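You operate a simulated robot arm through the tools that you are given. There is no shell and no other tool. Be economical: measure what you need, move in short steps, check, and stop when the job is done.

Carry out the task below with a simulated robot arm. There is one attempt and no reset: what you move stays moved.

Task
Put the cream slab on the green bench top away on the top of the black mat. Take the round orange brush and leave it on the blue bench top. Put the large teal cup in the sink basin. Put the short teal brush in the cream bowl. Stack the tin labelled "Rings" from the cream bench top on top of the tin labelled "Clips". Take the plain purple cup and put it in the teal bowl. Open the steel drawer in the bottle rack. Do these in any order.

The check looks at the end state, three seconds after you hand in, the way a careful person would. Anything else that was tipped, shoved, dropped, spilled or broken makes it a failure.

Robot
A 6-joint arm with a two-finger gripper on a trunk, on a base that drives. Base frame: it is fixed to the floor where the robot stands at the start and does not move with it; the origin is under the middle of the robot, x ahead of it, y to its left, z up; the surface under the hand at the start is at about z = 780. Readings come in mm, rad, newtons and seconds.
With the tool pointing down near the work surface it reaches from about 480 to 820 mm from the robot's upright axis, wherever it stands. Its first joint turns from -2.897 to 2.897 rad. Places, roughly: blue bench top [500, -800, 800]; blue tin, cream tin, purple tin, teal tin [-5000, 250, 750]; cream bowl (15x15x7 cm) [-2300, 2400, 800]; cream slab (6x6x3 cm) [700, 200, 800]; large teal cup (12x8x8 cm) [-1300, 300, 900]; plain purple cup (8x8x9 cm) [-5100, 300, 800]; round orange brush (8x8x10 cm) [700, -100, 800]; short teal brush (8x6x6 cm) [-2000, 400, 900]; sink basin (32x24 cm) [520, -1560, 640]; steel drawer in the bottle rack [-5600, -4300, 800]; teal bowl (13x13x6 cm) [-4400, 2300, 800]; top of the black mat (29x20 cm) [-5840, -2620, 800]. Payload 1.66 kg.
Tool frame: the origin (TCP) lies between the finger pads and is the grasp point; the fingertips stand 16 mm ahead of it; z points along the fingers, y is the line along which they close. Largest opening 111 mm; the body of the gripper starts 104 mm behind the TCP.
Orientation is that of the tool frame in the base frame, as a unit quaternion [x, y, z, w]. With the fingers straight down and closing along the base's y, the tool's x points along the base's -x, its y along +y and its z along -z.

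Tools
- The arm moves only by the tool drive_tool. Its argument "plan" is a list of rows, each an object of numbers (a shift or turn left out is 0, a gripper value left out holds the last): "wx", "wy", "wz": the turn, a rotation vector about the tool's x, y, z in degrees; "tx", "ty", "tz": the shift along the tool's x, y, z in mm; "hand": the gripper command, from -1 (shut) to 1 (fully open), values between in proportion. In form: [{"wx": .., "wy": .., "wz": .., "tx": .., "ty": .., "tz": .., "hand": ..}, ...]. A call has 1 to 10 rows; each row shifts and turns the commanded pose from where the row before left it, along the tool's axes as they then stand. A row lasts 0.2 s, in which the tool goes at most 50 mm and 0.15 rad; a call with a longer step from one row to the next is refused whole, and so is a gripper value outside its range. Where a pose cannot be reached the arm comes as near as it can. A force on the tool above 40 N (or 10 N above the force at the start of the call, whichever is more), or a blocked arm, ends the call early, and 0.2 s more pass. The fingers move at their own pace and stop on an object; they squeeze with about 21 N. The grip force told is the motor's: it shows also when the fingers shut on nothing. Time passes only in rows, and 0.2 s behind the last, so rows that do not move let the fingers close. The reply holds the time, the measured pose of the TCP, the force on the tool along the base axes, the opening and the grip force, in the units named above and with some noise, with the torque about the TCP (base axes, N m) and any sound that the robot's microphone picked up.
- Cameras (640 x 400 px; columns grow to the right, rows downward): "scene" is now at [53.2, 159.8, 1553.9]; the picture's right is [-0.39, -0.92, 0.00], its down [-0.67, 0.28, -0.69] and it looks along [0.64, -0.27, -0.72] (base axes); focal length 278 px, centre (320, 200). "wrist" rides on the gripper at [70, 14, -143] in the tool frame; the picture's right is [-0.19, 0.98, 0.00], its down [-0.87, -0.17, -0.47] and it looks along [-0.46, -0.09, 0.88] (tool axes); focal length 230 px, centre (320, 200). There is no depth. A picture from a camera that has moved, and an enlarged one, comes with that camera's place and axes in the base frame and with its lens.
- capture(camera): a new picture of that camera. No time passes.
- lift_body(by): slides the trunk up (or, below 0, down) by that many mm; the arm and the scene camera ride with it, the base frame stays. It gives what a move gives, with no picture.
- drive_base(legs): drives the robot by 1 to 6 legs, each [ahead, left, turn to the left] in mm, mm and rad, along the robot's own axes; the way and the turn of a leg run together, so that a leg with both is an arc; at most 1500 mm and 3.142 rad a leg. The arm and the cameras ride along, it lands a little off, and it stops where it bumps. It gives what a move gives.
- aim_head(pan, tilt): turns the head with the scene camera to pan (to the left, within 2.094 rad either way) and tilt (down, from -0.506 to 1.204), counted from straight ahead of the robot. It gives what a move gives.
- enlarge(camera, box): a new picture of the part [left, top, right, bottom] of that camera's present view, enlarged. No time passes.
- close_job(): hands the job in; it is judged then, once.

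Work in short steps. Places have to be worked out from the pictures, the camera data and where the tool is seen: move nearer, look again, correct. Check each grasp and each placing, and mend what went wrong. You have 196 turns and 166 pictures in all, those below and enlarged ones among them. Open the gripper and draw the arm clear of the work before you hand the job in, unless the task says otherwise; then end with one line.

The tools are called after ">>>" as name(argument=value, ...) on one line, values as JSON. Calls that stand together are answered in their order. drive_tool: Moves the arm, as the interface text tells. Its arguments: {"type":"object","properties":{"plan":{"type":"array"}},"required":["plan"]} The other tools are called the same way: lift_body (by) slides the trunk up or down; drive_base (legs) drives the base; aim_head (pan, tilt) turns the head that bears the scene camera; capture (camera) takes a picture; enlarge (camera, box) takes an enlarged picture of a part of a camera's view; close_job () hands the job in.

At the start:

```text
t: 0.0
tcp_pos: [433.4, -111.4, 1073.6]
ee_rot: [0.0, 1.0, 0.0, 0.0]
force: [-0.8, 0.1, 0.5]
torque: [0.01, 0.0, 0.04]
opening: 110.8
finger_force: 0.0
trunk travel left (down, up): [-150.0, 440.0]
robot x, y, heading: [-0.4, -1.4, -0.005]
head pan, tilt: [-0.403, 0.808]
```

scene: 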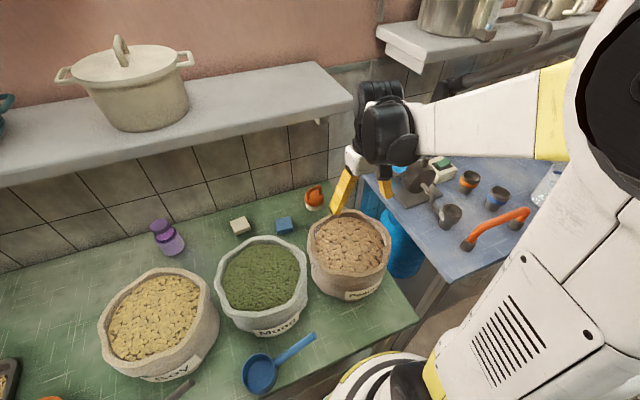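
wrist: 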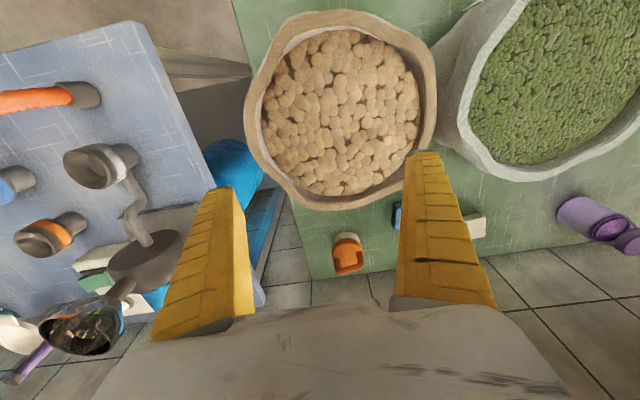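

I start by looking closer at the orange brush and the slab in the scene view, since both are near the arm.

>>> enlarge(camera="scene", box=[140, 150, 400, 312])

>>> enlarge(camera="scene", box=[340, 80, 640, 268])

```text
2.46 times, centred on (270, 231) of scene
camera zoom: at [53.2, 159.8, 1553.9], right [-0.39, -0.92, 0.0], down [-0.67, 0.28, -0.69], along [0.64, -0.27, -0.72], focal length 684 px, centre (443, 124)
```

zoom: 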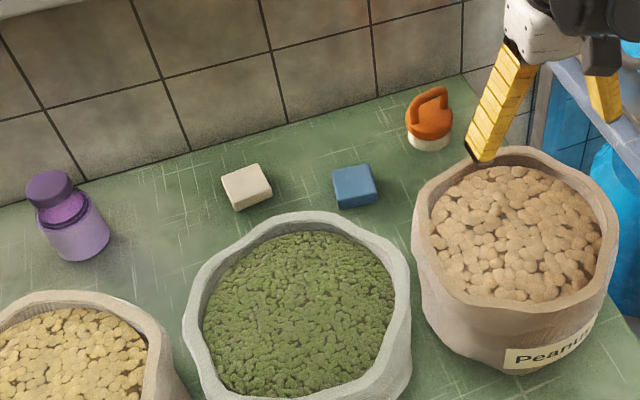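

```text
2.13 times, centred on (490, 174) of scene
camera zoom: at [53.2, 159.8, 1553.9], right [-0.39, -0.92, 0.0], down [-0.67, 0.28, -0.69], along [0.64, -0.27, -0.72], focal length 592 px, centre (-42, 255)
```

zoom: 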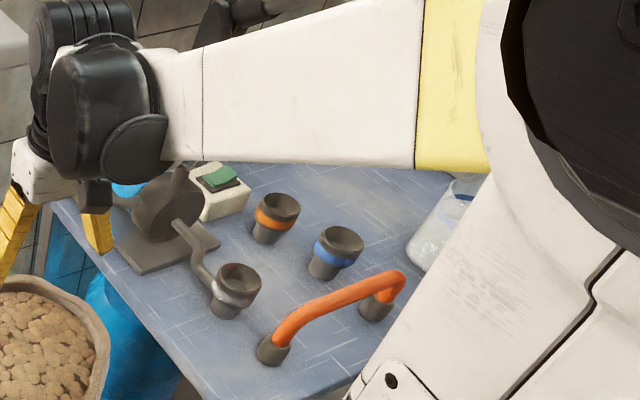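

I need the height of the shelf over the green bench, so I raise the trunk to get parallax and look again.

>>> lift_body(by=150)

>>> capture(camera="scene")

```text
t: 1.8
tcp_pos: [433.3, -110.2, 1224.8]
ee_rot: [0.001, 1.0, 0.0, 0.0]
force: [0.0, 0.0, -1.2]
torque: [0.02, 0.0, 0.02]
opening: 110.9
finger_force: 0.1
trunk travel left (down, up): [-300.0, 290.0]
robot x, y, heading: [0.1, -1.5, 0.0]
head pan, tilt: [-0.403, 0.808]
```

```text
161 pictures are left
camera scene: at [53.3, 159.8, 1703.7], right [-0.39, -0.92, 0.0], down [-0.67, 0.28, -0.69], along [0.64, -0.27, -0.72], focal length 278 px, centre (320, 200)
```

scene: 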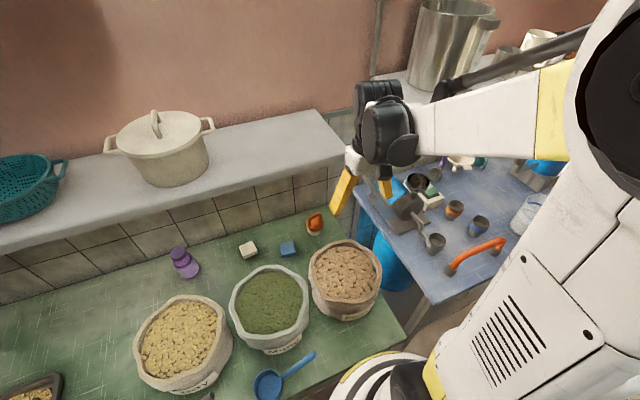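

The shelf front edge comes out at x≈613 and z≈1190–1238, above both objects, so I must work beneath it. I lower the trunk and move the tool forward to look at the brush with the wrist camera.

>>> lift_body(by=-200)

>>> drive_tool(plan=[{"tx": -45}, {"tx": -45}, {"tx": -40}])

>>> capture(camera="wrist")

>>> capture(camera="scene")

```text
t: 3.9
tcp_pos: [432.9, -109.7, 1023.6]
ee_rot: [0.0, 1.0, 0.0, 0.0]
force: [-0.2, 1.0, 0.8]
torque: [-0.03, -0.04, -0.02]
opening: 110.8
finger_force: 0.1
trunk travel left (down, up): [-100.0, 490.0]
robot x, y, heading: [2.3, -3.0, 0.001]
head pan, tilt: [-0.403, 0.808]
```

```text
t: 4.7
tcp_pos: [552.3, -113.5, 1029.0]
ee_rot: [0.001, 1.0, 0.0, 0.003]
force: [0.4, 0.2, 0.5]
torque: [0.03, 0.01, -0.02]
opening: 110.8
finger_force: 0.1
trunk travel left (down, up): [-100.0, 490.0]
robot x, y, heading: [-2.1, 0.5, 0.0]
head pan, tilt: [-0.403, 0.808]
```

```text
160 pictures are left
camera wrist: at [481.3, -99.2, 1170.6], right [0.19, 0.98, 0.0], down [0.86, -0.17, 0.48], along [0.47, -0.09, -0.88], focal length 230 px, centre (320, 200)
```

wrist: 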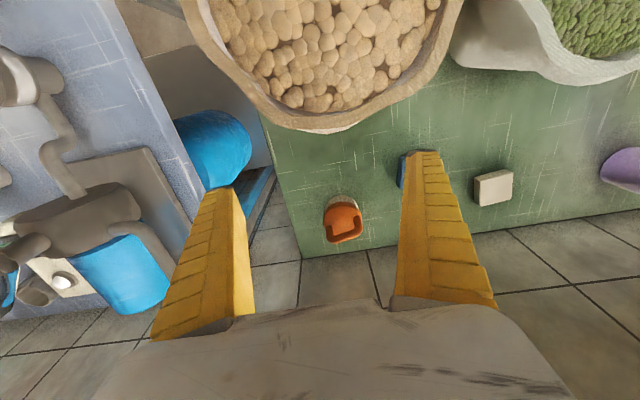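

```text
159 pictures are left
camera scene: at [40.8, 160.1, 1503.8], right [-0.39, -0.92, 0.0], down [-0.66, 0.28, -0.7], along [0.64, -0.27, -0.72], focal length 278 px, centre (320, 200)
```

scene: 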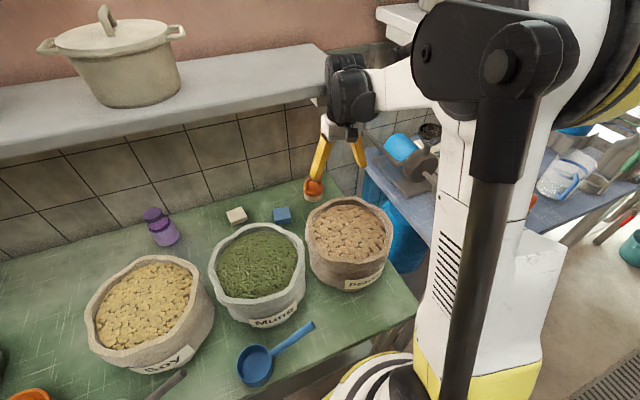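

The brush reads at about (697, -100), handle arch lying in the y–z plane, so a closing along y suits. I move above it at a safe height and look again.

>>> drive_tool(plan=[{"tx": -45, "ty": 6}, {"tx": -45, "ty": 6, "tz": 30}, {"tx": -40, "tz": 30}, {}])

>>> capture(camera="wrist")

>>> enlarge(camera="scene", box=[220, 30, 420, 230])

```text
refused: row 2 steps farther than a row can; nothing moved
```

```text
158 pictures are left
camera wrist: at [481.3, -99.2, 1170.6], right [0.19, 0.98, 0.0], down [0.86, -0.17, 0.48], along [0.47, -0.09, -0.88], focal length 230 px, centre (320, 200)
```

wrist: 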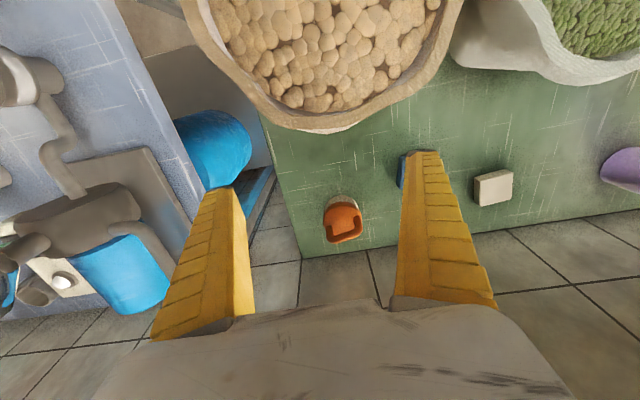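

```text
2.00 times, centred on (320, 130) of scene
camera zoom: at [40.8, 160.1, 1503.8], right [-0.39, -0.92, 0.0], down [-0.66, 0.28, -0.7], along [0.64, -0.27, -0.72], focal length 556 px, centre (320, 340)
```

zoom: 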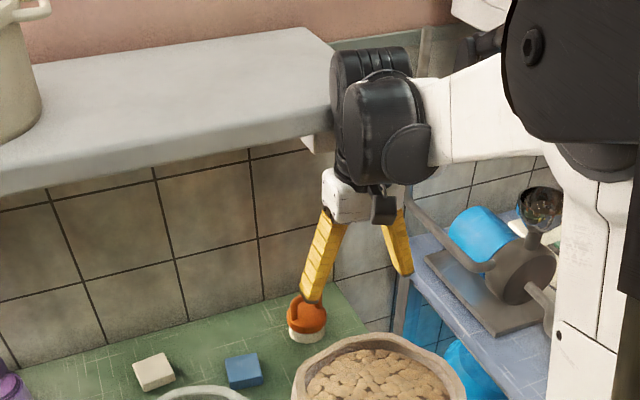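

The wrist top sits about 280 mm above the TCP, too tight vertically under the shelf, so I tilt the tool forward 24° and go in lower.

>>> drive_tool(plan=[{"wy": -8, "hand": 1}, {"wy": -8}, {"wy": -8}, {"tx": 1.5, "ty": 4.3, "tz": 43}, {"tx": 1.5, "ty": 4.3, "tz": 43}, {"tx": 1.5, "ty": 4.3, "tz": 42}, {}])

>>> capture(camera="wrist")

>>> capture(camera="scene")

```text
t: 6.3
tcp_pos: [612.1, -101.2, 907.4]
ee_rot: [0.0, 0.978, 0.0, 0.208]
force: [0.4, 0.1, -0.3]
torque: [-0.01, 0.0, 0.03]
opening: 110.7
finger_force: 0.0
trunk travel left (down, up): [-100.0, 490.0]
robot x, y, heading: [-0.5, -0.7, 0.0]
head pan, tilt: [-0.403, 0.808]
```

```text
156 pictures are left
camera wrist: at [490.2, -87.8, 1009.5], right [0.17, 0.98, 0.08], down [0.6, -0.17, 0.78], along [0.78, -0.09, -0.62], focal length 230 px, centre (320, 200)
```

wrist: 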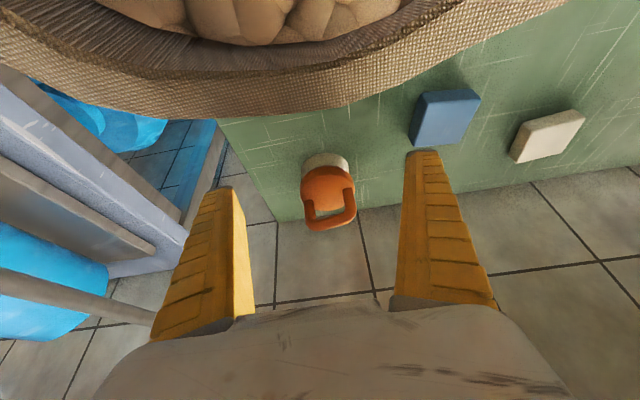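

```text
155 pictures are left
camera scene: at [53.5, 159.8, 1503.9], right [-0.39, -0.92, 0.0], down [-0.67, 0.28, -0.69], along [0.63, -0.27, -0.72], focal length 278 px, centre (320, 200)
```

scene: 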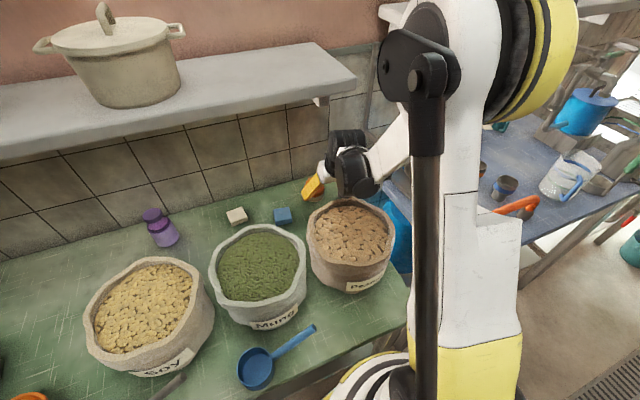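

The brush sits at about (697, -101), well centred between the fingers. I move in along the tool to z≈830 and close.

>>> drive_tool(plan=[{"tx": -15.5, "tz": 35}, {"tx": -15.5, "tz": 35}, {"tx": -15.5, "tz": 35}, {}, {"hand": -1}, {"hand": -1}, {"hand": -1}])

>>> capture(camera="wrist")

```text
t: 7.9
tcp_pos: [695.0, -98.4, 833.0]
ee_rot: [0.0, 0.978, 0.001, 0.211]
force: [-1.2, -0.7, 23.6]
torque: [-0.18, -0.28, 0.01]
opening: 49.3
finger_force: 21.2
trunk travel left (down, up): [-100.0, 490.0]
robot x, y, heading: [0.6, -1.2, 0.003]
head pan, tilt: [-0.403, 0.808]
```

```text
154 pictures are left
camera wrist: at [573.0, -84.1, 933.7], right [0.17, 0.98, 0.08], down [0.6, -0.17, 0.78], along [0.78, -0.09, -0.61], focal length 230 px, centre (320, 200)
```

wrist: 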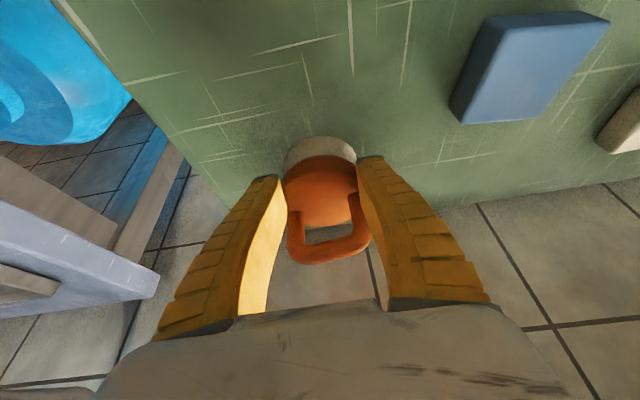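

The fingers hold something 49 mm wide. I lift straight up a little to see whether the brush comes along.

>>> drive_tool(plan=[{"tx": -10, "tz": -23}, {"tx": -10, "tz": -23}, {}])

>>> capture(camera="wrist")

```text
t: 8.7
tcp_pos: [692.7, -99.4, 878.5]
ee_rot: [0.0, 0.978, 0.001, 0.208]
force: [-0.6, 0.6, 0.1]
torque: [0.0, -0.02, 0.0]
opening: 0.1
finger_force: 20.7
trunk travel left (down, up): [-100.0, 490.0]
robot x, y, heading: [1.8, -2.3, -0.005]
head pan, tilt: [-0.403, 0.808]
```

```text
153 pictures are left
camera wrist: at [571.1, -85.0, 980.4], right [0.17, 0.98, 0.08], down [0.6, -0.17, 0.78], along [0.78, -0.09, -0.62], focal length 230 px, centre (320, 200)
```

wrist: 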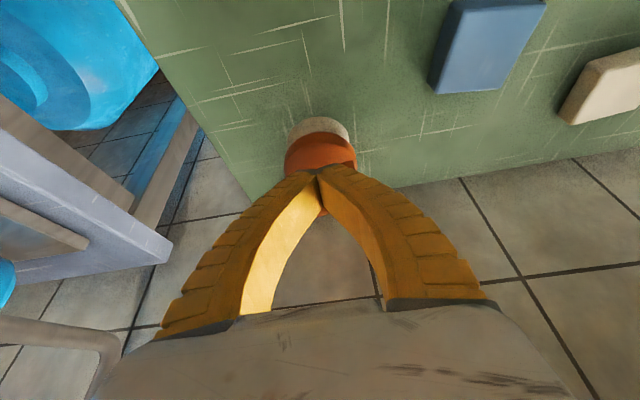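

The grip slipped off the dome; the brush still stands. I raise clear, open and look.

>>> drive_tool(plan=[{"tx": -12, "tz": -27}, {"hand": 1}, {"hand": 1}, {}])

>>> enlarge(camera="wrist", box=[220, 80, 420, 280])

>>> enlarge(camera="scene", box=[240, 120, 400, 240])

```text
t: 9.7
tcp_pos: [694.7, -97.1, 908.6]
ee_rot: [0.0, 0.978, 0.0, 0.209]
force: [0.3, -0.1, -0.5]
torque: [0.01, 0.03, -0.01]
opening: 110.8
finger_force: 0.0
trunk travel left (down, up): [-100.0, 490.0]
robot x, y, heading: [-3.9, -3.5, 0.002]
head pan, tilt: [-0.403, 0.808]
```

```text
2.00 times, centred on (320, 180) of wrist
camera zoom: at [573.2, -84.6, 1010.1], right [0.17, 0.98, 0.08], down [0.6, -0.17, 0.78], along [0.78, -0.09, -0.62], focal length 460 px, centre (320, 240)
```

zoom: 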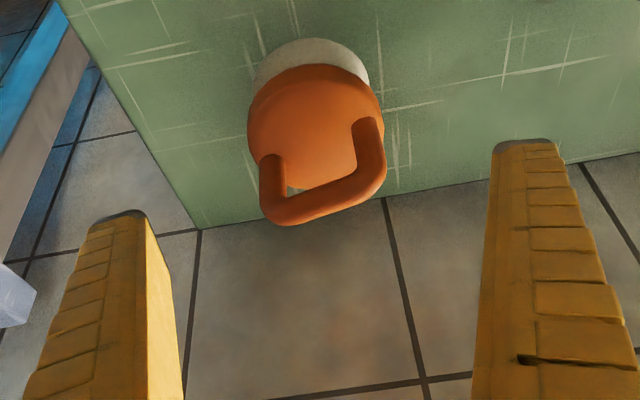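

```text
3.33 times, centred on (320, 180) of scene
camera zoom: at [53.1, 159.8, 1503.9], right [-0.39, -0.92, 0.0], down [-0.67, 0.28, -0.69], along [0.64, -0.27, -0.72], focal length 927 px, centre (320, 267)
```

zoom: 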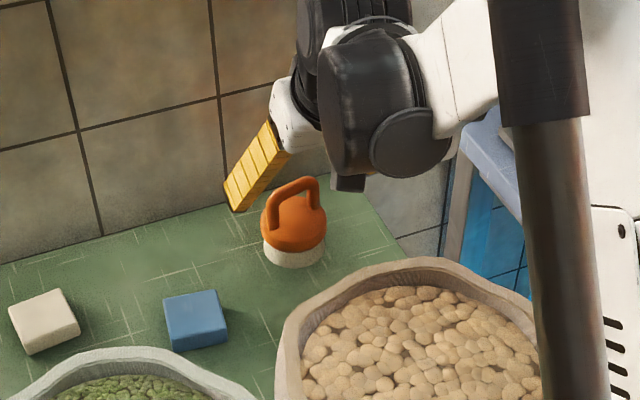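

The handle arch now is centred near (715, -95) with its top at about z=880. I grip its two legs above the dome instead.

>>> drive_tool(plan=[{"wz": -8}, {"tx": 4, "ty": 2, "tz": 26}, {"tx": 1, "tz": 25}, {}, {"hand": -1}, {"hand": -1}, {"hand": -1}])

>>> capture(camera="wrist")

```text
t: 11.3
tcp_pos: [710.1, -98.1, 859.5]
ee_rot: [-0.068, 0.976, -0.015, 0.208]
force: [-0.1, -0.3, -0.4]
torque: [0.02, 0.01, -0.02]
opening: 0.0
finger_force: 21.2
trunk travel left (down, up): [-100.0, 490.0]
robot x, y, heading: [1.4, -1.2, 0.001]
head pan, tilt: [-0.403, 0.808]
```

```text
150 pictures are left
camera wrist: at [587.5, -94.2, 960.2], right [0.05, 1.0, 0.02], down [0.61, -0.05, 0.79], along [0.79, -0.02, -0.61], focal length 230 px, centre (320, 200)
```

wrist: 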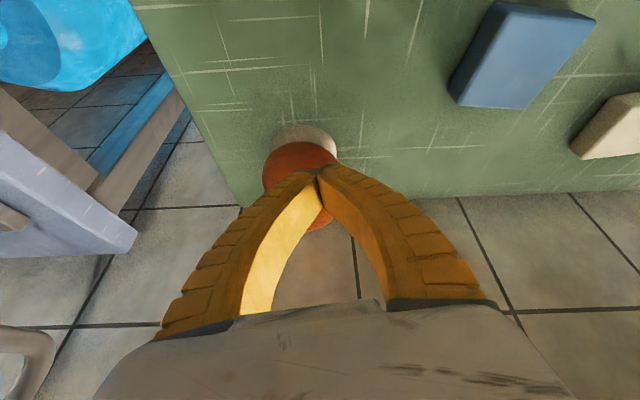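

The fingers shut in front of the handle, so it is farther away than I judged. I look from the scene camera to compare finger and brush.

>>> enlarge(camera="scene", box=[260, 140, 360, 220])

```text
5.00 times, centred on (310, 180) of scene
camera zoom: at [53.2, 159.8, 1503.9], right [-0.39, -0.92, 0.0], down [-0.67, 0.28, -0.69], along [0.64, -0.27, -0.72], focal length 1390 px, centre (370, 300)
```

zoom: 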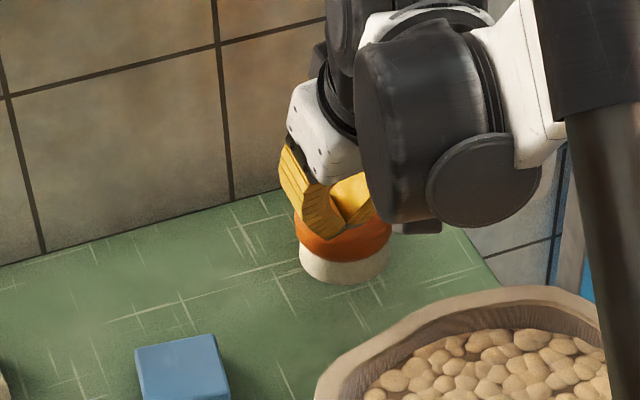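

Reworked from near edges, the brush centre is about (735, -98) with handle top near z=862. I raise, open, move 25 mm farther and go down over the legs.

>>> drive_tool(plan=[{"tx": -18, "tz": -41}, {"hand": 1}, {"hand": 1}, {"tx": -23, "tz": 10}, {}])

>>> enlarge(camera="wrist", box=[220, 80, 420, 280])

>>> enlarge(camera="scene", box=[260, 140, 360, 220])

```text
t: 12.5
tcp_pos: [720.7, -94.8, 907.2]
ee_rot: [-0.066, 0.975, -0.014, 0.213]
force: [0.3, -0.3, -0.7]
torque: [0.01, 0.01, 0.0]
opening: 111.2
finger_force: 0.1
trunk travel left (down, up): [-100.0, 490.0]
robot x, y, heading: [-2.7, 1.2, -0.001]
head pan, tilt: [-0.403, 0.808]
```

```text
2.00 times, centred on (320, 180) of wrist
camera zoom: at [596.6, -90.8, 1007.0], right [0.05, 1.0, 0.02], down [0.6, -0.05, 0.8], along [0.8, -0.03, -0.6], focal length 460 px, centre (320, 240)
```

zoom: 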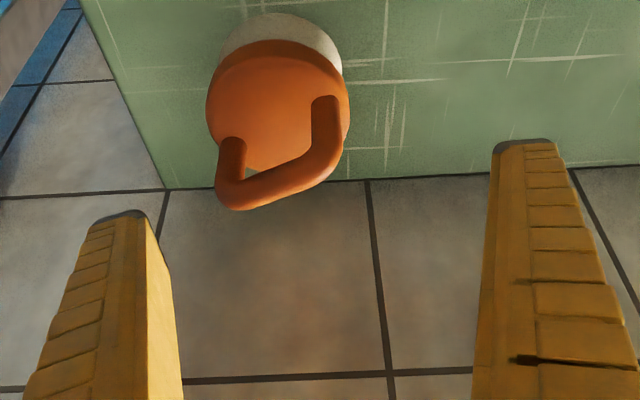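

```text
5.00 times, centred on (310, 180) of scene
camera zoom: at [36.8, 156.5, 1503.4], right [-0.39, -0.92, -0.01], down [-0.66, 0.29, -0.7], along [0.64, -0.27, -0.72], focal length 1390 px, centre (370, 300)
```

zoom: 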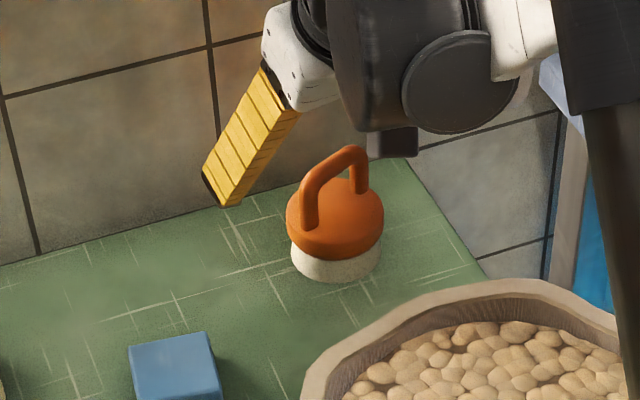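

The brush is at about (739, -113), handle yawed ~20°, top near z=868. I turn 13° more and shift over it, then check the reading.

>>> drive_tool(plan=[{"wz": -7}, {"wz": -6}, {"tx": 13.5, "ty": -14, "tz": 12}, {}])

>>> enlarge(camera="wrist", box=[220, 80, 420, 280])

```text
t: 13.5
tcp_pos: [736.6, -106.0, 891.0]
ee_rot: [-0.181, 0.962, -0.037, 0.203]
force: [0.8, 0.4, 0.5]
torque: [0.0, 0.02, 0.02]
opening: 110.8
finger_force: 0.0
trunk travel left (down, up): [-100.0, 490.0]
robot x, y, heading: [6.0, 2.6, 0.002]
head pan, tilt: [-0.403, 0.808]
```

```text
2.00 times, centred on (320, 180) of wrist
camera zoom: at [614.6, -119.2, 992.5], right [-0.16, 0.98, -0.07], down [0.6, 0.16, 0.78], along [0.78, 0.08, -0.62], focal length 460 px, centre (320, 240)
```

zoom: 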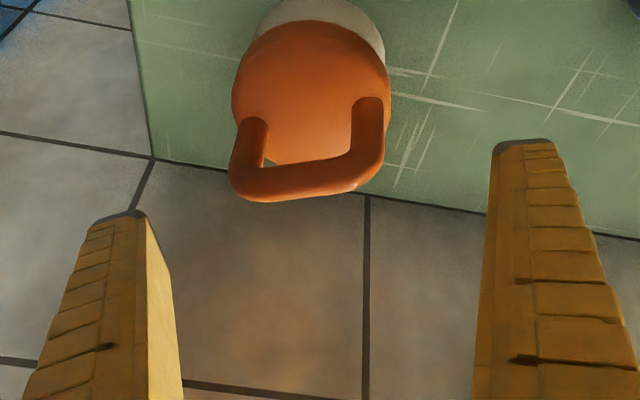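

Now the handle is centred between fingers; the bar is at about (737, -113, 868) and TCP at (737, -106, 891). I go down 40 mm and close on the legs.

>>> drive_tool(plan=[{"tx": 8, "ty": -1, "tz": 19}, {"tx": 7, "ty": 0, "tz": 19}, {}, {"hand": -1}, {"hand": -1}, {"hand": -1}])

>>> capture(camera="wrist")

```text
t: 14.9
tcp_pos: [736.4, -114.1, 850.6]
ee_rot: [-0.178, 0.962, -0.038, 0.204]
force: [-1.0, 0.4, 0.1]
torque: [0.06, 0.02, -0.02]
opening: 63.3
finger_force: 20.8
trunk travel left (down, up): [-100.0, 490.0]
robot x, y, heading: [-3.8, 2.2, -0.001]
head pan, tilt: [-0.403, 0.808]
```

```text
145 pictures are left
camera wrist: at [614.1, -126.6, 951.0], right [-0.16, 0.98, -0.07], down [0.6, 0.15, 0.78], along [0.78, 0.08, -0.62], focal length 230 px, centre (320, 200)
```

wrist: 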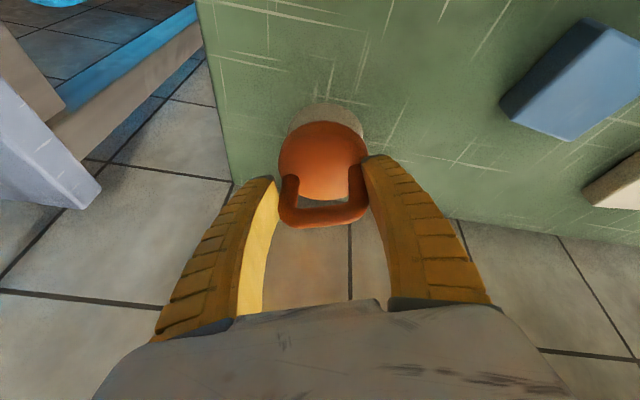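

The handle legs are held at 63 mm. I lift straight up a little to test the grip.

>>> drive_tool(plan=[{"tx": -8, "tz": -18}, {"tx": -8, "tz": -18}, {}])

>>> enlarge(camera="scene", box=[220, 100, 420, 240])

```text
t: 15.7
tcp_pos: [737.8, -105.8, 889.0]
ee_rot: [-0.179, 0.962, -0.038, 0.204]
force: [-0.2, 0.8, -0.6]
torque: [0.01, 0.02, 0.01]
opening: 63.2
finger_force: 20.8
trunk travel left (down, up): [-100.0, 490.0]
robot x, y, heading: [-2.9, 0.4, 0.001]
head pan, tilt: [-0.403, 0.808]
```

```text
2.86 times, centred on (320, 170) of scene
camera zoom: at [53.3, 159.9, 1503.8], right [-0.39, -0.92, 0.0], down [-0.67, 0.28, -0.69], along [0.64, -0.27, -0.72], focal length 794 px, centre (320, 286)
```

zoom: 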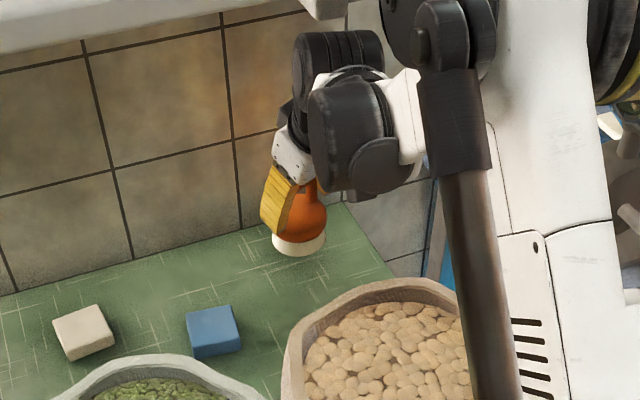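

The brush is lifted. I retract out from below the shelf and then rise above the sack.

>>> drive_tool(plan=[{"tx": 26, "ty": 10, "tz": -27}, {"tx": 26, "ty": 10, "tz": -27}, {"tx": 26, "ty": 10, "tz": -27}, {"tx": -15, "ty": -6, "tz": -36.5}, {"tx": -15, "ty": -6, "tz": -36.5}, {"tx": -15, "ty": -6, "tz": -36.5}, {}])

>>> aim_head(pan=-1.1, tilt=0.7)

>>> capture(camera="scene")

>>> capture(camera="wrist")

```text
t: 17.3
tcp_pos: [626.9, -107.0, 1051.2]
ee_rot: [-0.178, 0.962, -0.038, 0.205]
force: [-0.3, 0.2, -0.7]
torque: [0.02, 0.0, 0.01]
opening: 63.0
finger_force: 20.5
trunk travel left (down, up): [-100.0, 490.0]
robot x, y, heading: [-2.1, 1.4, 0.001]
head pan, tilt: [-0.403, 0.808]
```

```text
t: 18.4
tcp_pos: [627.4, -107.6, 1049.9]
ee_rot: [-0.179, 0.962, -0.038, 0.204]
force: [0.3, -0.9, -0.5]
torque: [0.01, 0.0, -0.03]
opening: 62.5
finger_force: 21.8
trunk travel left (down, up): [-100.0, 490.0]
robot x, y, heading: [-0.6, -1.6, -0.003]
head pan, tilt: [-1.1, 0.7]
```

```text
143 pictures are left
camera scene: at [18.1, 115.6, 1512.8], right [-0.89, -0.45, 0.0], down [-0.29, 0.57, -0.76], along [0.35, -0.68, -0.64], focal length 278 px, centre (320, 200)
```

scene: 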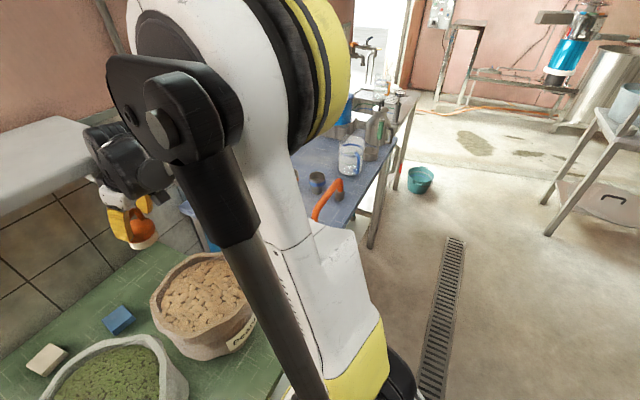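

```text
142 pictures are left
camera wrist: at [505.4, -120.6, 1151.6], right [-0.16, 0.98, -0.07], down [0.6, 0.15, 0.78], along [0.78, 0.08, -0.62], focal length 230 px, centre (320, 200)
```

wrist: 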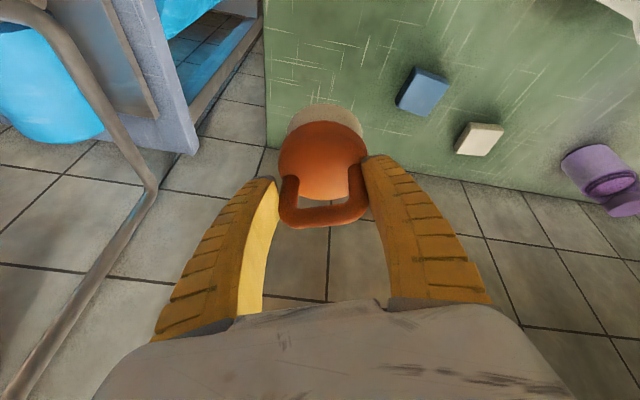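

The brush is well held. I draw the arm in, raise the trunk and drive to the right in front of the blue bench.

>>> drive_tool(plan=[{"tx": 32.5, "ty": 12.4, "tz": -15.5}, {"tx": 32.5, "ty": 12.4, "tz": -15.5}, {"tx": 32.5, "ty": 12.4, "tz": -15.5}, {"tx": 32.5, "ty": 12.4, "tz": -15.5}, {}])

>>> lift_body(by=200)

>>> drive_base(legs=[[0, -350, 0]])

>>> aim_head(pan=-0.5, tilt=0.9)

>>> capture(camera="scene")

>>> capture(camera="wrist")

```text
t: 19.6
tcp_pos: [471.8, -108.6, 1050.4]
ee_rot: [-0.179, 0.962, -0.038, 0.204]
force: [0.3, -0.6, -0.9]
torque: [-0.01, 0.0, 0.0]
opening: 62.7
finger_force: 20.9
trunk travel left (down, up): [-100.0, 490.0]
robot x, y, heading: [-0.4, 0.4, -0.003]
head pan, tilt: [-1.1, 0.7]
```

```text
t: 21.8
tcp_pos: [471.7, -109.2, 1250.4]
ee_rot: [-0.179, 0.962, -0.038, 0.204]
force: [0.5, -0.3, -0.9]
torque: [0.0, -0.02, -0.01]
opening: 62.5
finger_force: 21.1
trunk travel left (down, up): [-300.0, 290.0]
robot x, y, heading: [-1.3, 0.0, 0.001]
head pan, tilt: [-1.1, 0.7]
```

```text
t: 23.2
tcp_pos: [464.8, -222.9, 1251.9]
ee_rot: [-0.179, 0.962, -0.037, 0.203]
force: [0.2, 0.4, -0.6]
torque: [0.02, -0.02, 0.01]
opening: 62.5
finger_force: 21.1
trunk travel left (down, up): [-300.0, 290.0]
robot x, y, heading: [-7.8, -117.1, 0.003]
head pan, tilt: [-1.1, 0.7]
stopped in leg 1: the robot was blocked; the commanded pose is now the measured one
```

```text
t: 24.2
tcp_pos: [464.6, -222.0, 1249.6]
ee_rot: [-0.179, 0.962, -0.038, 0.205]
force: [-0.3, 0.7, -0.7]
torque: [-0.01, -0.02, -0.01]
opening: 62.4
finger_force: 21.0
trunk travel left (down, up): [-300.0, 290.0]
robot x, y, heading: [-13.7, -111.0, -0.002]
head pan, tilt: [-0.499, 0.901]
```

```text
141 pictures are left
camera scene: at [37.7, 40.7, 1696.7], right [-0.48, -0.88, 0.0], down [-0.69, 0.37, -0.62], along [0.55, -0.3, -0.78], focal length 278 px, centre (320, 200)
```

scene: 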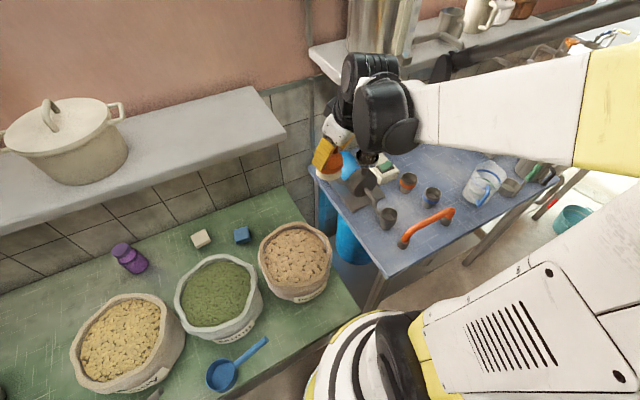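

```text
140 pictures are left
camera wrist: at [343.1, -234.8, 1352.2], right [-0.16, 0.98, -0.07], down [0.6, 0.16, 0.78], along [0.78, 0.08, -0.62], focal length 230 px, centre (320, 200)
```

wrist: 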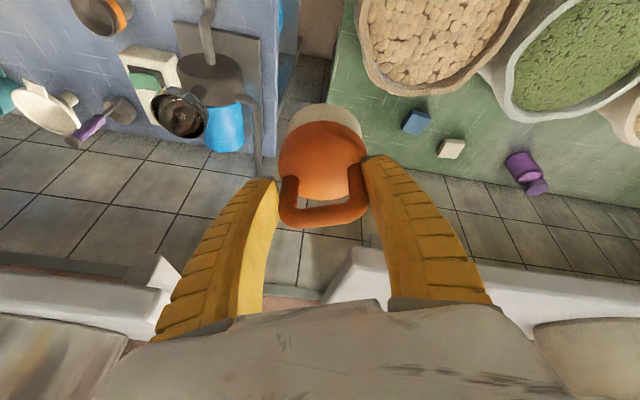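

The base bumped near the blue bench's corner (≈(256, -359)). I back off first, then go right and look at the bench.

>>> drive_base(legs=[[-200, 0, 0], [0, -500, 0]])

>>> aim_head(pan=-0.6, tilt=0.7)

>>> capture(camera="scene")

>>> capture(camera="wrist")

```text
t: 28.2
tcp_pos: [269.7, -712.2, 1250.7]
ee_rot: [-0.179, 0.962, -0.037, 0.204]
force: [-0.4, 0.2, -1.0]
torque: [0.0, -0.01, 0.01]
opening: 62.3
finger_force: 20.8
trunk travel left (down, up): [-300.0, 290.0]
robot x, y, heading: [-202.6, -604.3, 0.003]
head pan, tilt: [-0.499, 0.901]
```

```text
t: 29.0
tcp_pos: [269.8, -713.5, 1250.9]
ee_rot: [-0.18, 0.962, -0.037, 0.204]
force: [-0.3, -0.6, -1.4]
torque: [-0.02, 0.02, -0.04]
opening: 62.0
finger_force: 21.4
trunk travel left (down, up): [-300.0, 290.0]
robot x, y, heading: [-202.2, -605.3, 0.0]
head pan, tilt: [-0.6, 0.7]
```

```text
139 pictures are left
camera scene: at [-153.2, -461.8, 1712.8], right [-0.56, -0.83, 0.0], down [-0.53, 0.36, -0.76], along [0.63, -0.43, -0.64], focal length 278 px, centre (320, 200)
```

scene: 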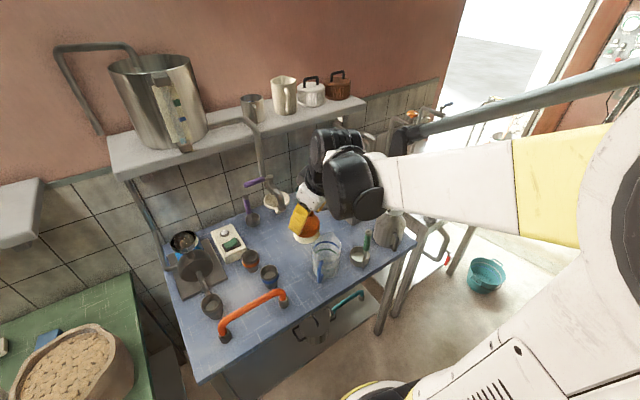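

```text
138 pictures are left
camera wrist: at [148.3, -725.5, 1352.2], right [-0.16, 0.98, -0.07], down [0.6, 0.16, 0.78], along [0.78, 0.09, -0.62], focal length 230 px, centre (320, 200)
```

wrist: 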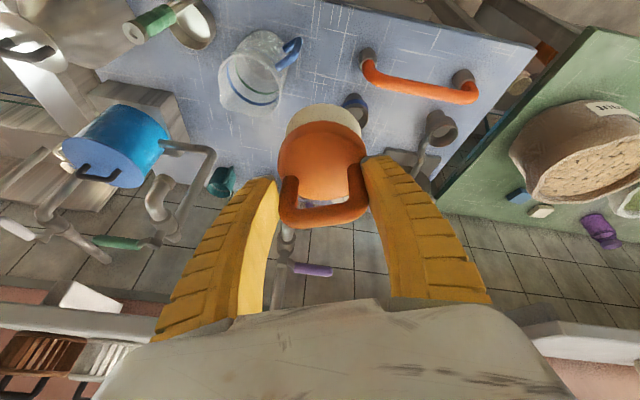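

I find the blue bench spans y≈-330…-1190 with top nearer z≈830, and there's a free spot near (385, -716) between orange handle, blue cup and jug. I move over it and lower the trunk part of the way.

>>> drive_tool(plan=[{"tx": -32.4, "ty": -13.5, "tz": 15.6}, {"tx": -32.4, "ty": -13.5, "tz": 15.6}, {"tx": -32.4, "ty": -13.5, "tz": 15.6}, {}])

>>> lift_body(by=-220)

>>> capture(camera="scene")

>>> capture(camera="wrist")

```text
t: 30.0
tcp_pos: [381.2, -712.0, 1251.0]
ee_rot: [-0.18, 0.962, -0.039, 0.204]
force: [-0.4, 0.6, -0.6]
torque: [0.0, -0.05, -0.02]
opening: 62.3
finger_force: 21.1
trunk travel left (down, up): [-300.0, 290.0]
robot x, y, heading: [-202.8, -604.9, 0.0]
head pan, tilt: [-0.6, 0.7]
```

```text
t: 32.3
tcp_pos: [382.4, -712.5, 1030.5]
ee_rot: [-0.18, 0.962, -0.038, 0.204]
force: [-0.1, 0.6, -1.3]
torque: [0.01, -0.01, 0.02]
opening: 61.9
finger_force: 21.1
trunk travel left (down, up): [-80.0, 510.0]
robot x, y, heading: [-201.2, -605.8, 0.001]
head pan, tilt: [-0.6, 0.7]
```

```text
137 pictures are left
camera scene: at [-153.3, -461.8, 1493.0], right [-0.56, -0.83, 0.0], down [-0.53, 0.36, -0.76], along [0.63, -0.43, -0.64], focal length 278 px, centre (320, 200)
```

scene: 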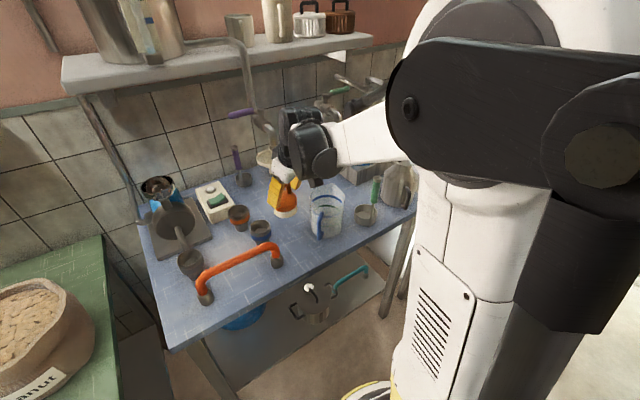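

```text
136 pictures are left
camera wrist: at [260.6, -725.6, 1132.0], right [-0.16, 0.98, -0.07], down [0.6, 0.16, 0.78], along [0.78, 0.08, -0.62], focal length 230 px, centre (320, 200)
```

wrist: 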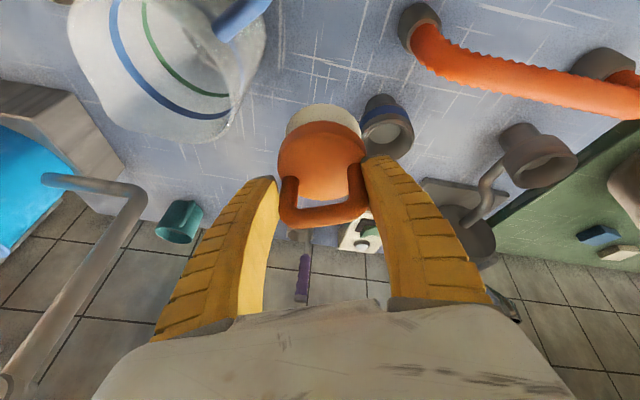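

The spot below the brush is clear on all sides with a slight shift to -y. I lower further: trunk down 80 and arm 30.

>>> lift_body(by=-80)

>>> drive_tool(plan=[{"tx": 14.3, "ty": -3, "tz": 27}, {}])

>>> capture(camera="scene")

>>> capture(camera="wrist")

```text
t: 33.5
tcp_pos: [382.8, -713.3, 950.2]
ee_rot: [-0.18, 0.961, -0.037, 0.205]
force: [-0.1, -0.1, -1.0]
torque: [0.03, 0.03, 0.02]
opening: 62.3
finger_force: 20.9
trunk travel left (down, up): [0.0, 590.0]
robot x, y, heading: [-200.7, -604.4, 0.006]
head pan, tilt: [-0.6, 0.7]
```

```text
t: 34.1
tcp_pos: [382.3, -719.6, 918.9]
ee_rot: [-0.18, 0.962, -0.037, 0.204]
force: [0.2, -0.4, -0.7]
torque: [-0.02, 0.01, 0.01]
opening: 62.2
finger_force: 20.9
trunk travel left (down, up): [0.0, 590.0]
robot x, y, heading: [-209.6, -608.0, 0.005]
head pan, tilt: [-0.6, 0.7]
```

```text
135 pictures are left
camera scene: at [-153.0, -462.0, 1412.9], right [-0.56, -0.83, 0.0], down [-0.53, 0.36, -0.76], along [0.63, -0.43, -0.64], focal length 278 px, centre (320, 200)
```

scene: 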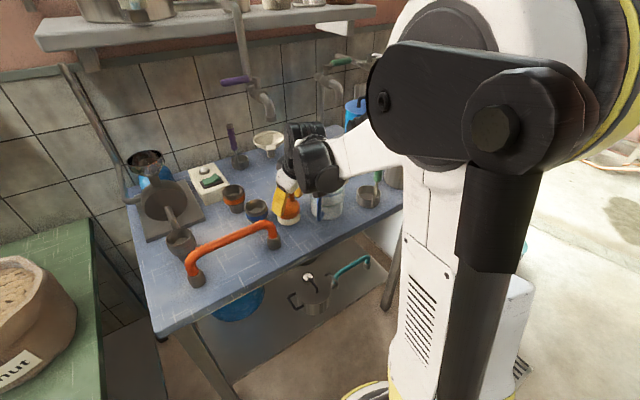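

```text
134 pictures are left
camera wrist: at [260.3, -733.6, 1020.2], right [-0.16, 0.98, -0.07], down [0.6, 0.16, 0.78], along [0.78, 0.09, -0.62], focal length 230 px, centre (320, 200)
```

wrist: 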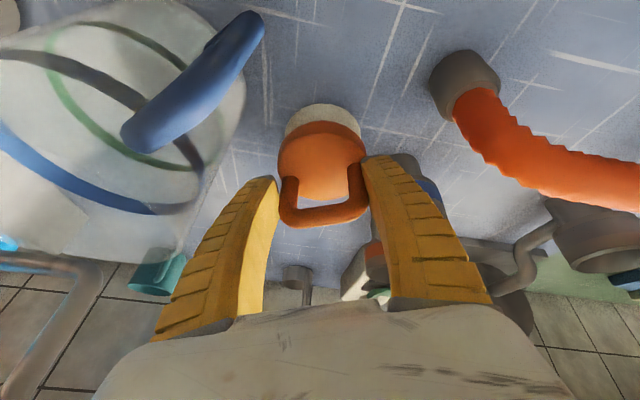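

The jug is tall and the gripper body's -y end would come close to it. I turn the hand 45° clockwise about the vertical, which keeps the brush upright and swings the body away from the jug.

>>> drive_tool(plan=[{"wx": 2.85, "wy": 1.1, "wz": 6.86}, {"wx": 2.85, "wy": 1.1, "wz": 6.86}, {"wx": 2.85, "wy": 1.1, "wz": 6.86}, {"wx": 2.85, "wy": 1.1, "wz": 6.86}, {"wx": 2.85, "wy": 1.1, "wz": 6.86}, {"wx": 2.85, "wy": 1.1, "wz": 6.86}, {}])

>>> capture(camera="wrist")

>>> enlarge(camera="scene", box=[200, 100, 400, 260])

```text
t: 35.7
tcp_pos: [382.8, -719.8, 919.8]
ee_rot: [0.203, 0.957, -0.113, 0.174]
force: [-0.6, -0.7, -1.9]
torque: [0.0, -0.01, -0.04]
opening: 61.9
finger_force: 21.3
trunk travel left (down, up): [0.0, 590.0]
robot x, y, heading: [-201.4, -608.2, 0.0]
head pan, tilt: [-0.6, 0.7]
```

```text
133 pictures are left
camera wrist: at [287.3, -642.5, 1021.9], right [0.58, 0.81, -0.07], down [0.53, -0.32, 0.78], along [0.61, -0.49, -0.62], focal length 230 px, centre (320, 200)
```

wrist: 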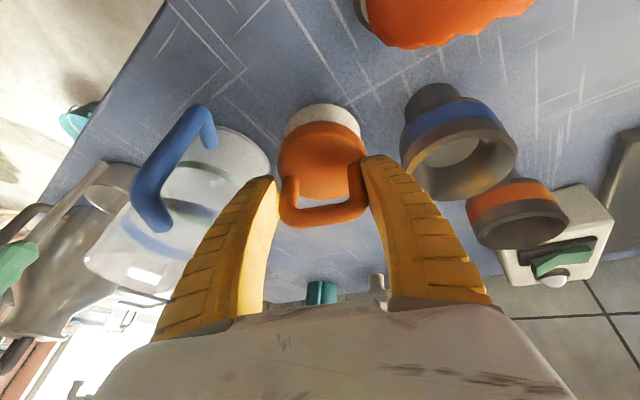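

```text
2.50 times, centred on (300, 180) of scene
camera zoom: at [-153.2, -461.8, 1412.8], right [-0.56, -0.83, 0.0], down [-0.53, 0.36, -0.76], along [0.63, -0.43, -0.64], focal length 695 px, centre (370, 250)
```

zoom: 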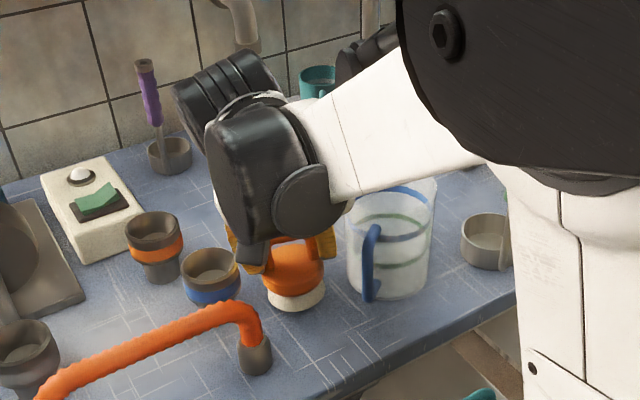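

Plenty of clearance now. I descend in small steps, watching the force for contact.

>>> drive_tool(plan=[{"tx": 3.8, "ty": 1.5, "tz": 9.1}, {"tx": 3.8, "ty": 1.5, "tz": 9.1}, {"tx": 3.8, "ty": 1.5, "tz": 9.1}])

>>> enlarge(camera="scene", box=[200, 100, 400, 260])

```text
t: 36.4
tcp_pos: [382.4, -720.2, 899.7]
ee_rot: [0.203, 0.956, -0.113, 0.177]
force: [-6.8, 2.9, 32.5]
torque: [1.27, -0.13, 0.25]
opening: 66.5
finger_force: 20.8
trunk travel left (down, up): [0.0, 590.0]
robot x, y, heading: [-200.4, -603.8, 0.002]
head pan, tilt: [-0.6, 0.7]
stopped in row 3: the force on the tool passed its limit at 54 N (the readings are from after the stop); the commanded pose is now the measured one
```

```text
2.50 times, centred on (300, 180) of scene
camera zoom: at [-156.6, -461.2, 1413.2], right [-0.56, -0.83, 0.0], down [-0.53, 0.36, -0.77], along [0.63, -0.43, -0.64], focal length 695 px, centre (370, 250)
```

zoom: 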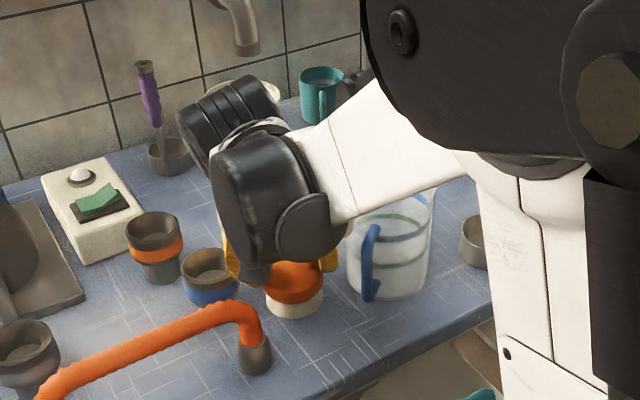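

The brush rests on the bench (so the top is ≈830). I relieve the pressure slightly, open and check.

>>> drive_tool(plan=[{"tx": -0.8, "ty": -0.3, "tz": -1.8}, {"hand": 0.55}, {}, {}])

>>> capture(camera="wrist")

```text
t: 37.4
tcp_pos: [383.5, -720.3, 898.2]
ee_rot: [0.202, 0.957, -0.113, 0.176]
force: [-1.5, -5.0, -3.0]
torque: [-0.17, 0.14, -0.11]
opening: 82.8
finger_force: 0.0
trunk travel left (down, up): [0.0, 590.0]
robot x, y, heading: [-201.2, -602.8, 0.002]
head pan, tilt: [-0.6, 0.7]
```

```text
130 pictures are left
camera wrist: at [288.8, -643.9, 1000.3], right [0.58, 0.81, -0.07], down [0.53, -0.31, 0.79], along [0.61, -0.5, -0.61], focal length 230 px, centre (320, 200)
```

wrist: 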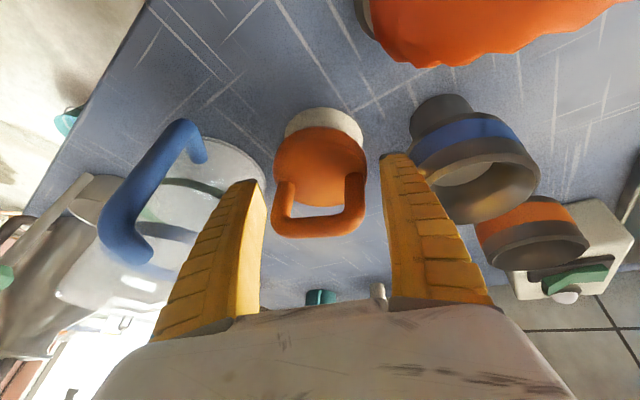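

The brush stands free. I withdraw along the tool axis and then raise the trunk.

>>> drive_tool(plan=[{"tz": -15}, {"tz": -30}, {"tz": -40}, {"tz": -40}, {}])

>>> lift_body(by=150)

>>> capture(camera="scene")

```text
t: 38.6
tcp_pos: [349.4, -683.1, 1012.7]
ee_rot: [0.203, 0.957, -0.113, 0.176]
force: [0.1, -0.5, 0.0]
torque: [-0.06, 0.01, -0.01]
opening: 87.1
finger_force: 0.5
trunk travel left (down, up): [0.0, 590.0]
robot x, y, heading: [-202.4, -608.1, 0.002]
head pan, tilt: [-0.6, 0.7]
```

```text
t: 40.4
tcp_pos: [352.3, -683.9, 1162.8]
ee_rot: [0.202, 0.957, -0.113, 0.176]
force: [-0.6, 0.5, 0.6]
torque: [0.01, 0.03, 0.0]
opening: 87.3
finger_force: 0.8
trunk travel left (down, up): [-150.0, 440.0]
robot x, y, heading: [-202.7, -606.6, 0.001]
head pan, tilt: [-0.6, 0.7]
```

```text
129 pictures are left
camera scene: at [-153.3, -461.8, 1562.7], right [-0.56, -0.83, 0.0], down [-0.53, 0.36, -0.76], along [0.63, -0.43, -0.64], focal length 278 px, centre (320, 200)
```

scene: 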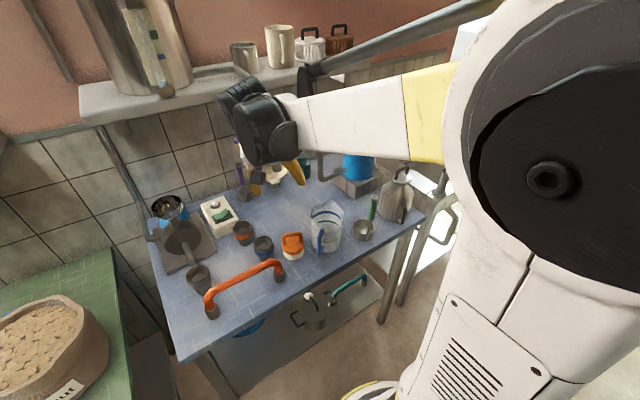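

The brush is placed. I straighten the hand, draw it in, and look to the rear left for the way to the teal cup.

>>> drive_tool(plan=[{"wx": -2.63, "wy": 4.1, "wz": -4.72, "hand": 1}, {"wx": -2.63, "wy": 4.1, "wz": -4.72}, {"wx": -2.63, "wy": 4.1, "wz": -4.72}, {"wx": -2.63, "wy": 4.1, "wz": -4.72}, {"wx": -2.63, "wy": 4.1, "wz": -4.72}, {"tx": 45}, {"tx": 45}, {"tx": 35}, {}])

>>> aim_head(pan=2.05, tilt=0.45)

>>> capture(camera="scene")

>>> aim_head(pan=-2.05, tilt=0.45)

>>> capture(camera="scene")

```text
t: 42.4
tcp_pos: [223.7, -683.3, 1163.0]
ee_rot: [0.0, 1.0, 0.0, 0.0]
force: [-0.4, 0.3, -1.0]
torque: [0.02, -0.02, 0.02]
opening: 110.8
finger_force: 0.1
trunk travel left (down, up): [-150.0, 440.0]
robot x, y, heading: [-203.4, -607.9, 0.001]
head pan, tilt: [-0.6, 0.7]
```

```text
t: 44.7
tcp_pos: [223.1, -682.3, 1164.4]
ee_rot: [0.0, 1.0, 0.0, 0.0]
force: [0.8, -0.8, 0.7]
torque: [-0.01, 0.03, -0.01]
opening: 111.3
finger_force: 0.1
trunk travel left (down, up): [-150.0, 440.0]
robot x, y, heading: [-201.8, -606.9, 0.001]
head pan, tilt: [2.051, 0.45]
```

```text
128 pictures are left
camera scene: at [-266.1, -332.6, 1585.0], right [0.89, 0.46, 0.0], down [0.2, -0.39, -0.9], along [-0.42, 0.8, -0.44], focal length 278 px, centre (320, 200)
```

scene: 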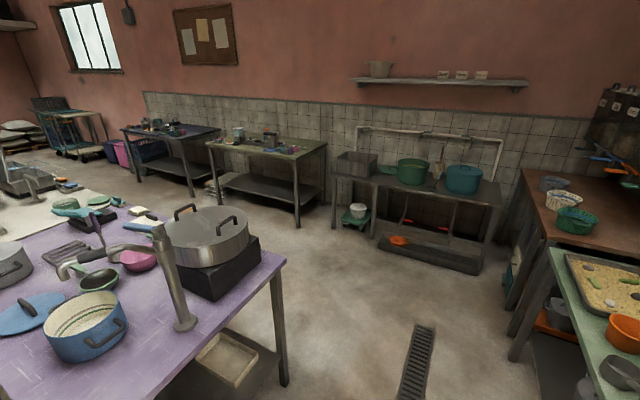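

```text
t: 48.1
tcp_pos: [222.0, -681.8, 1164.6]
ee_rot: [-0.001, 1.0, 0.001, 0.0]
force: [-0.3, 1.2, -0.8]
torque: [0.01, 0.0, 0.01]
opening: 110.8
finger_force: 0.1
trunk travel left (down, up): [-150.0, 440.0]
robot x, y, heading: [-203.4, -601.8, 0.005]
head pan, tilt: [-2.051, 0.45]
```

```text
127 pictures are left
camera scene: at [-265.7, -495.7, 1585.0], right [-0.89, 0.46, 0.0], down [0.2, 0.39, -0.9], along [-0.41, -0.8, -0.44], focal length 278 px, centre (320, 200)
```

scene: 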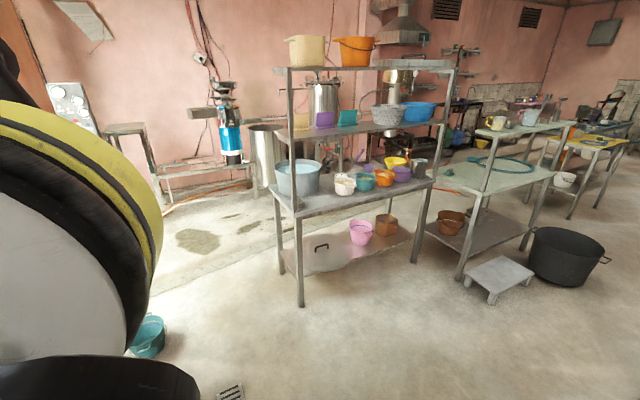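

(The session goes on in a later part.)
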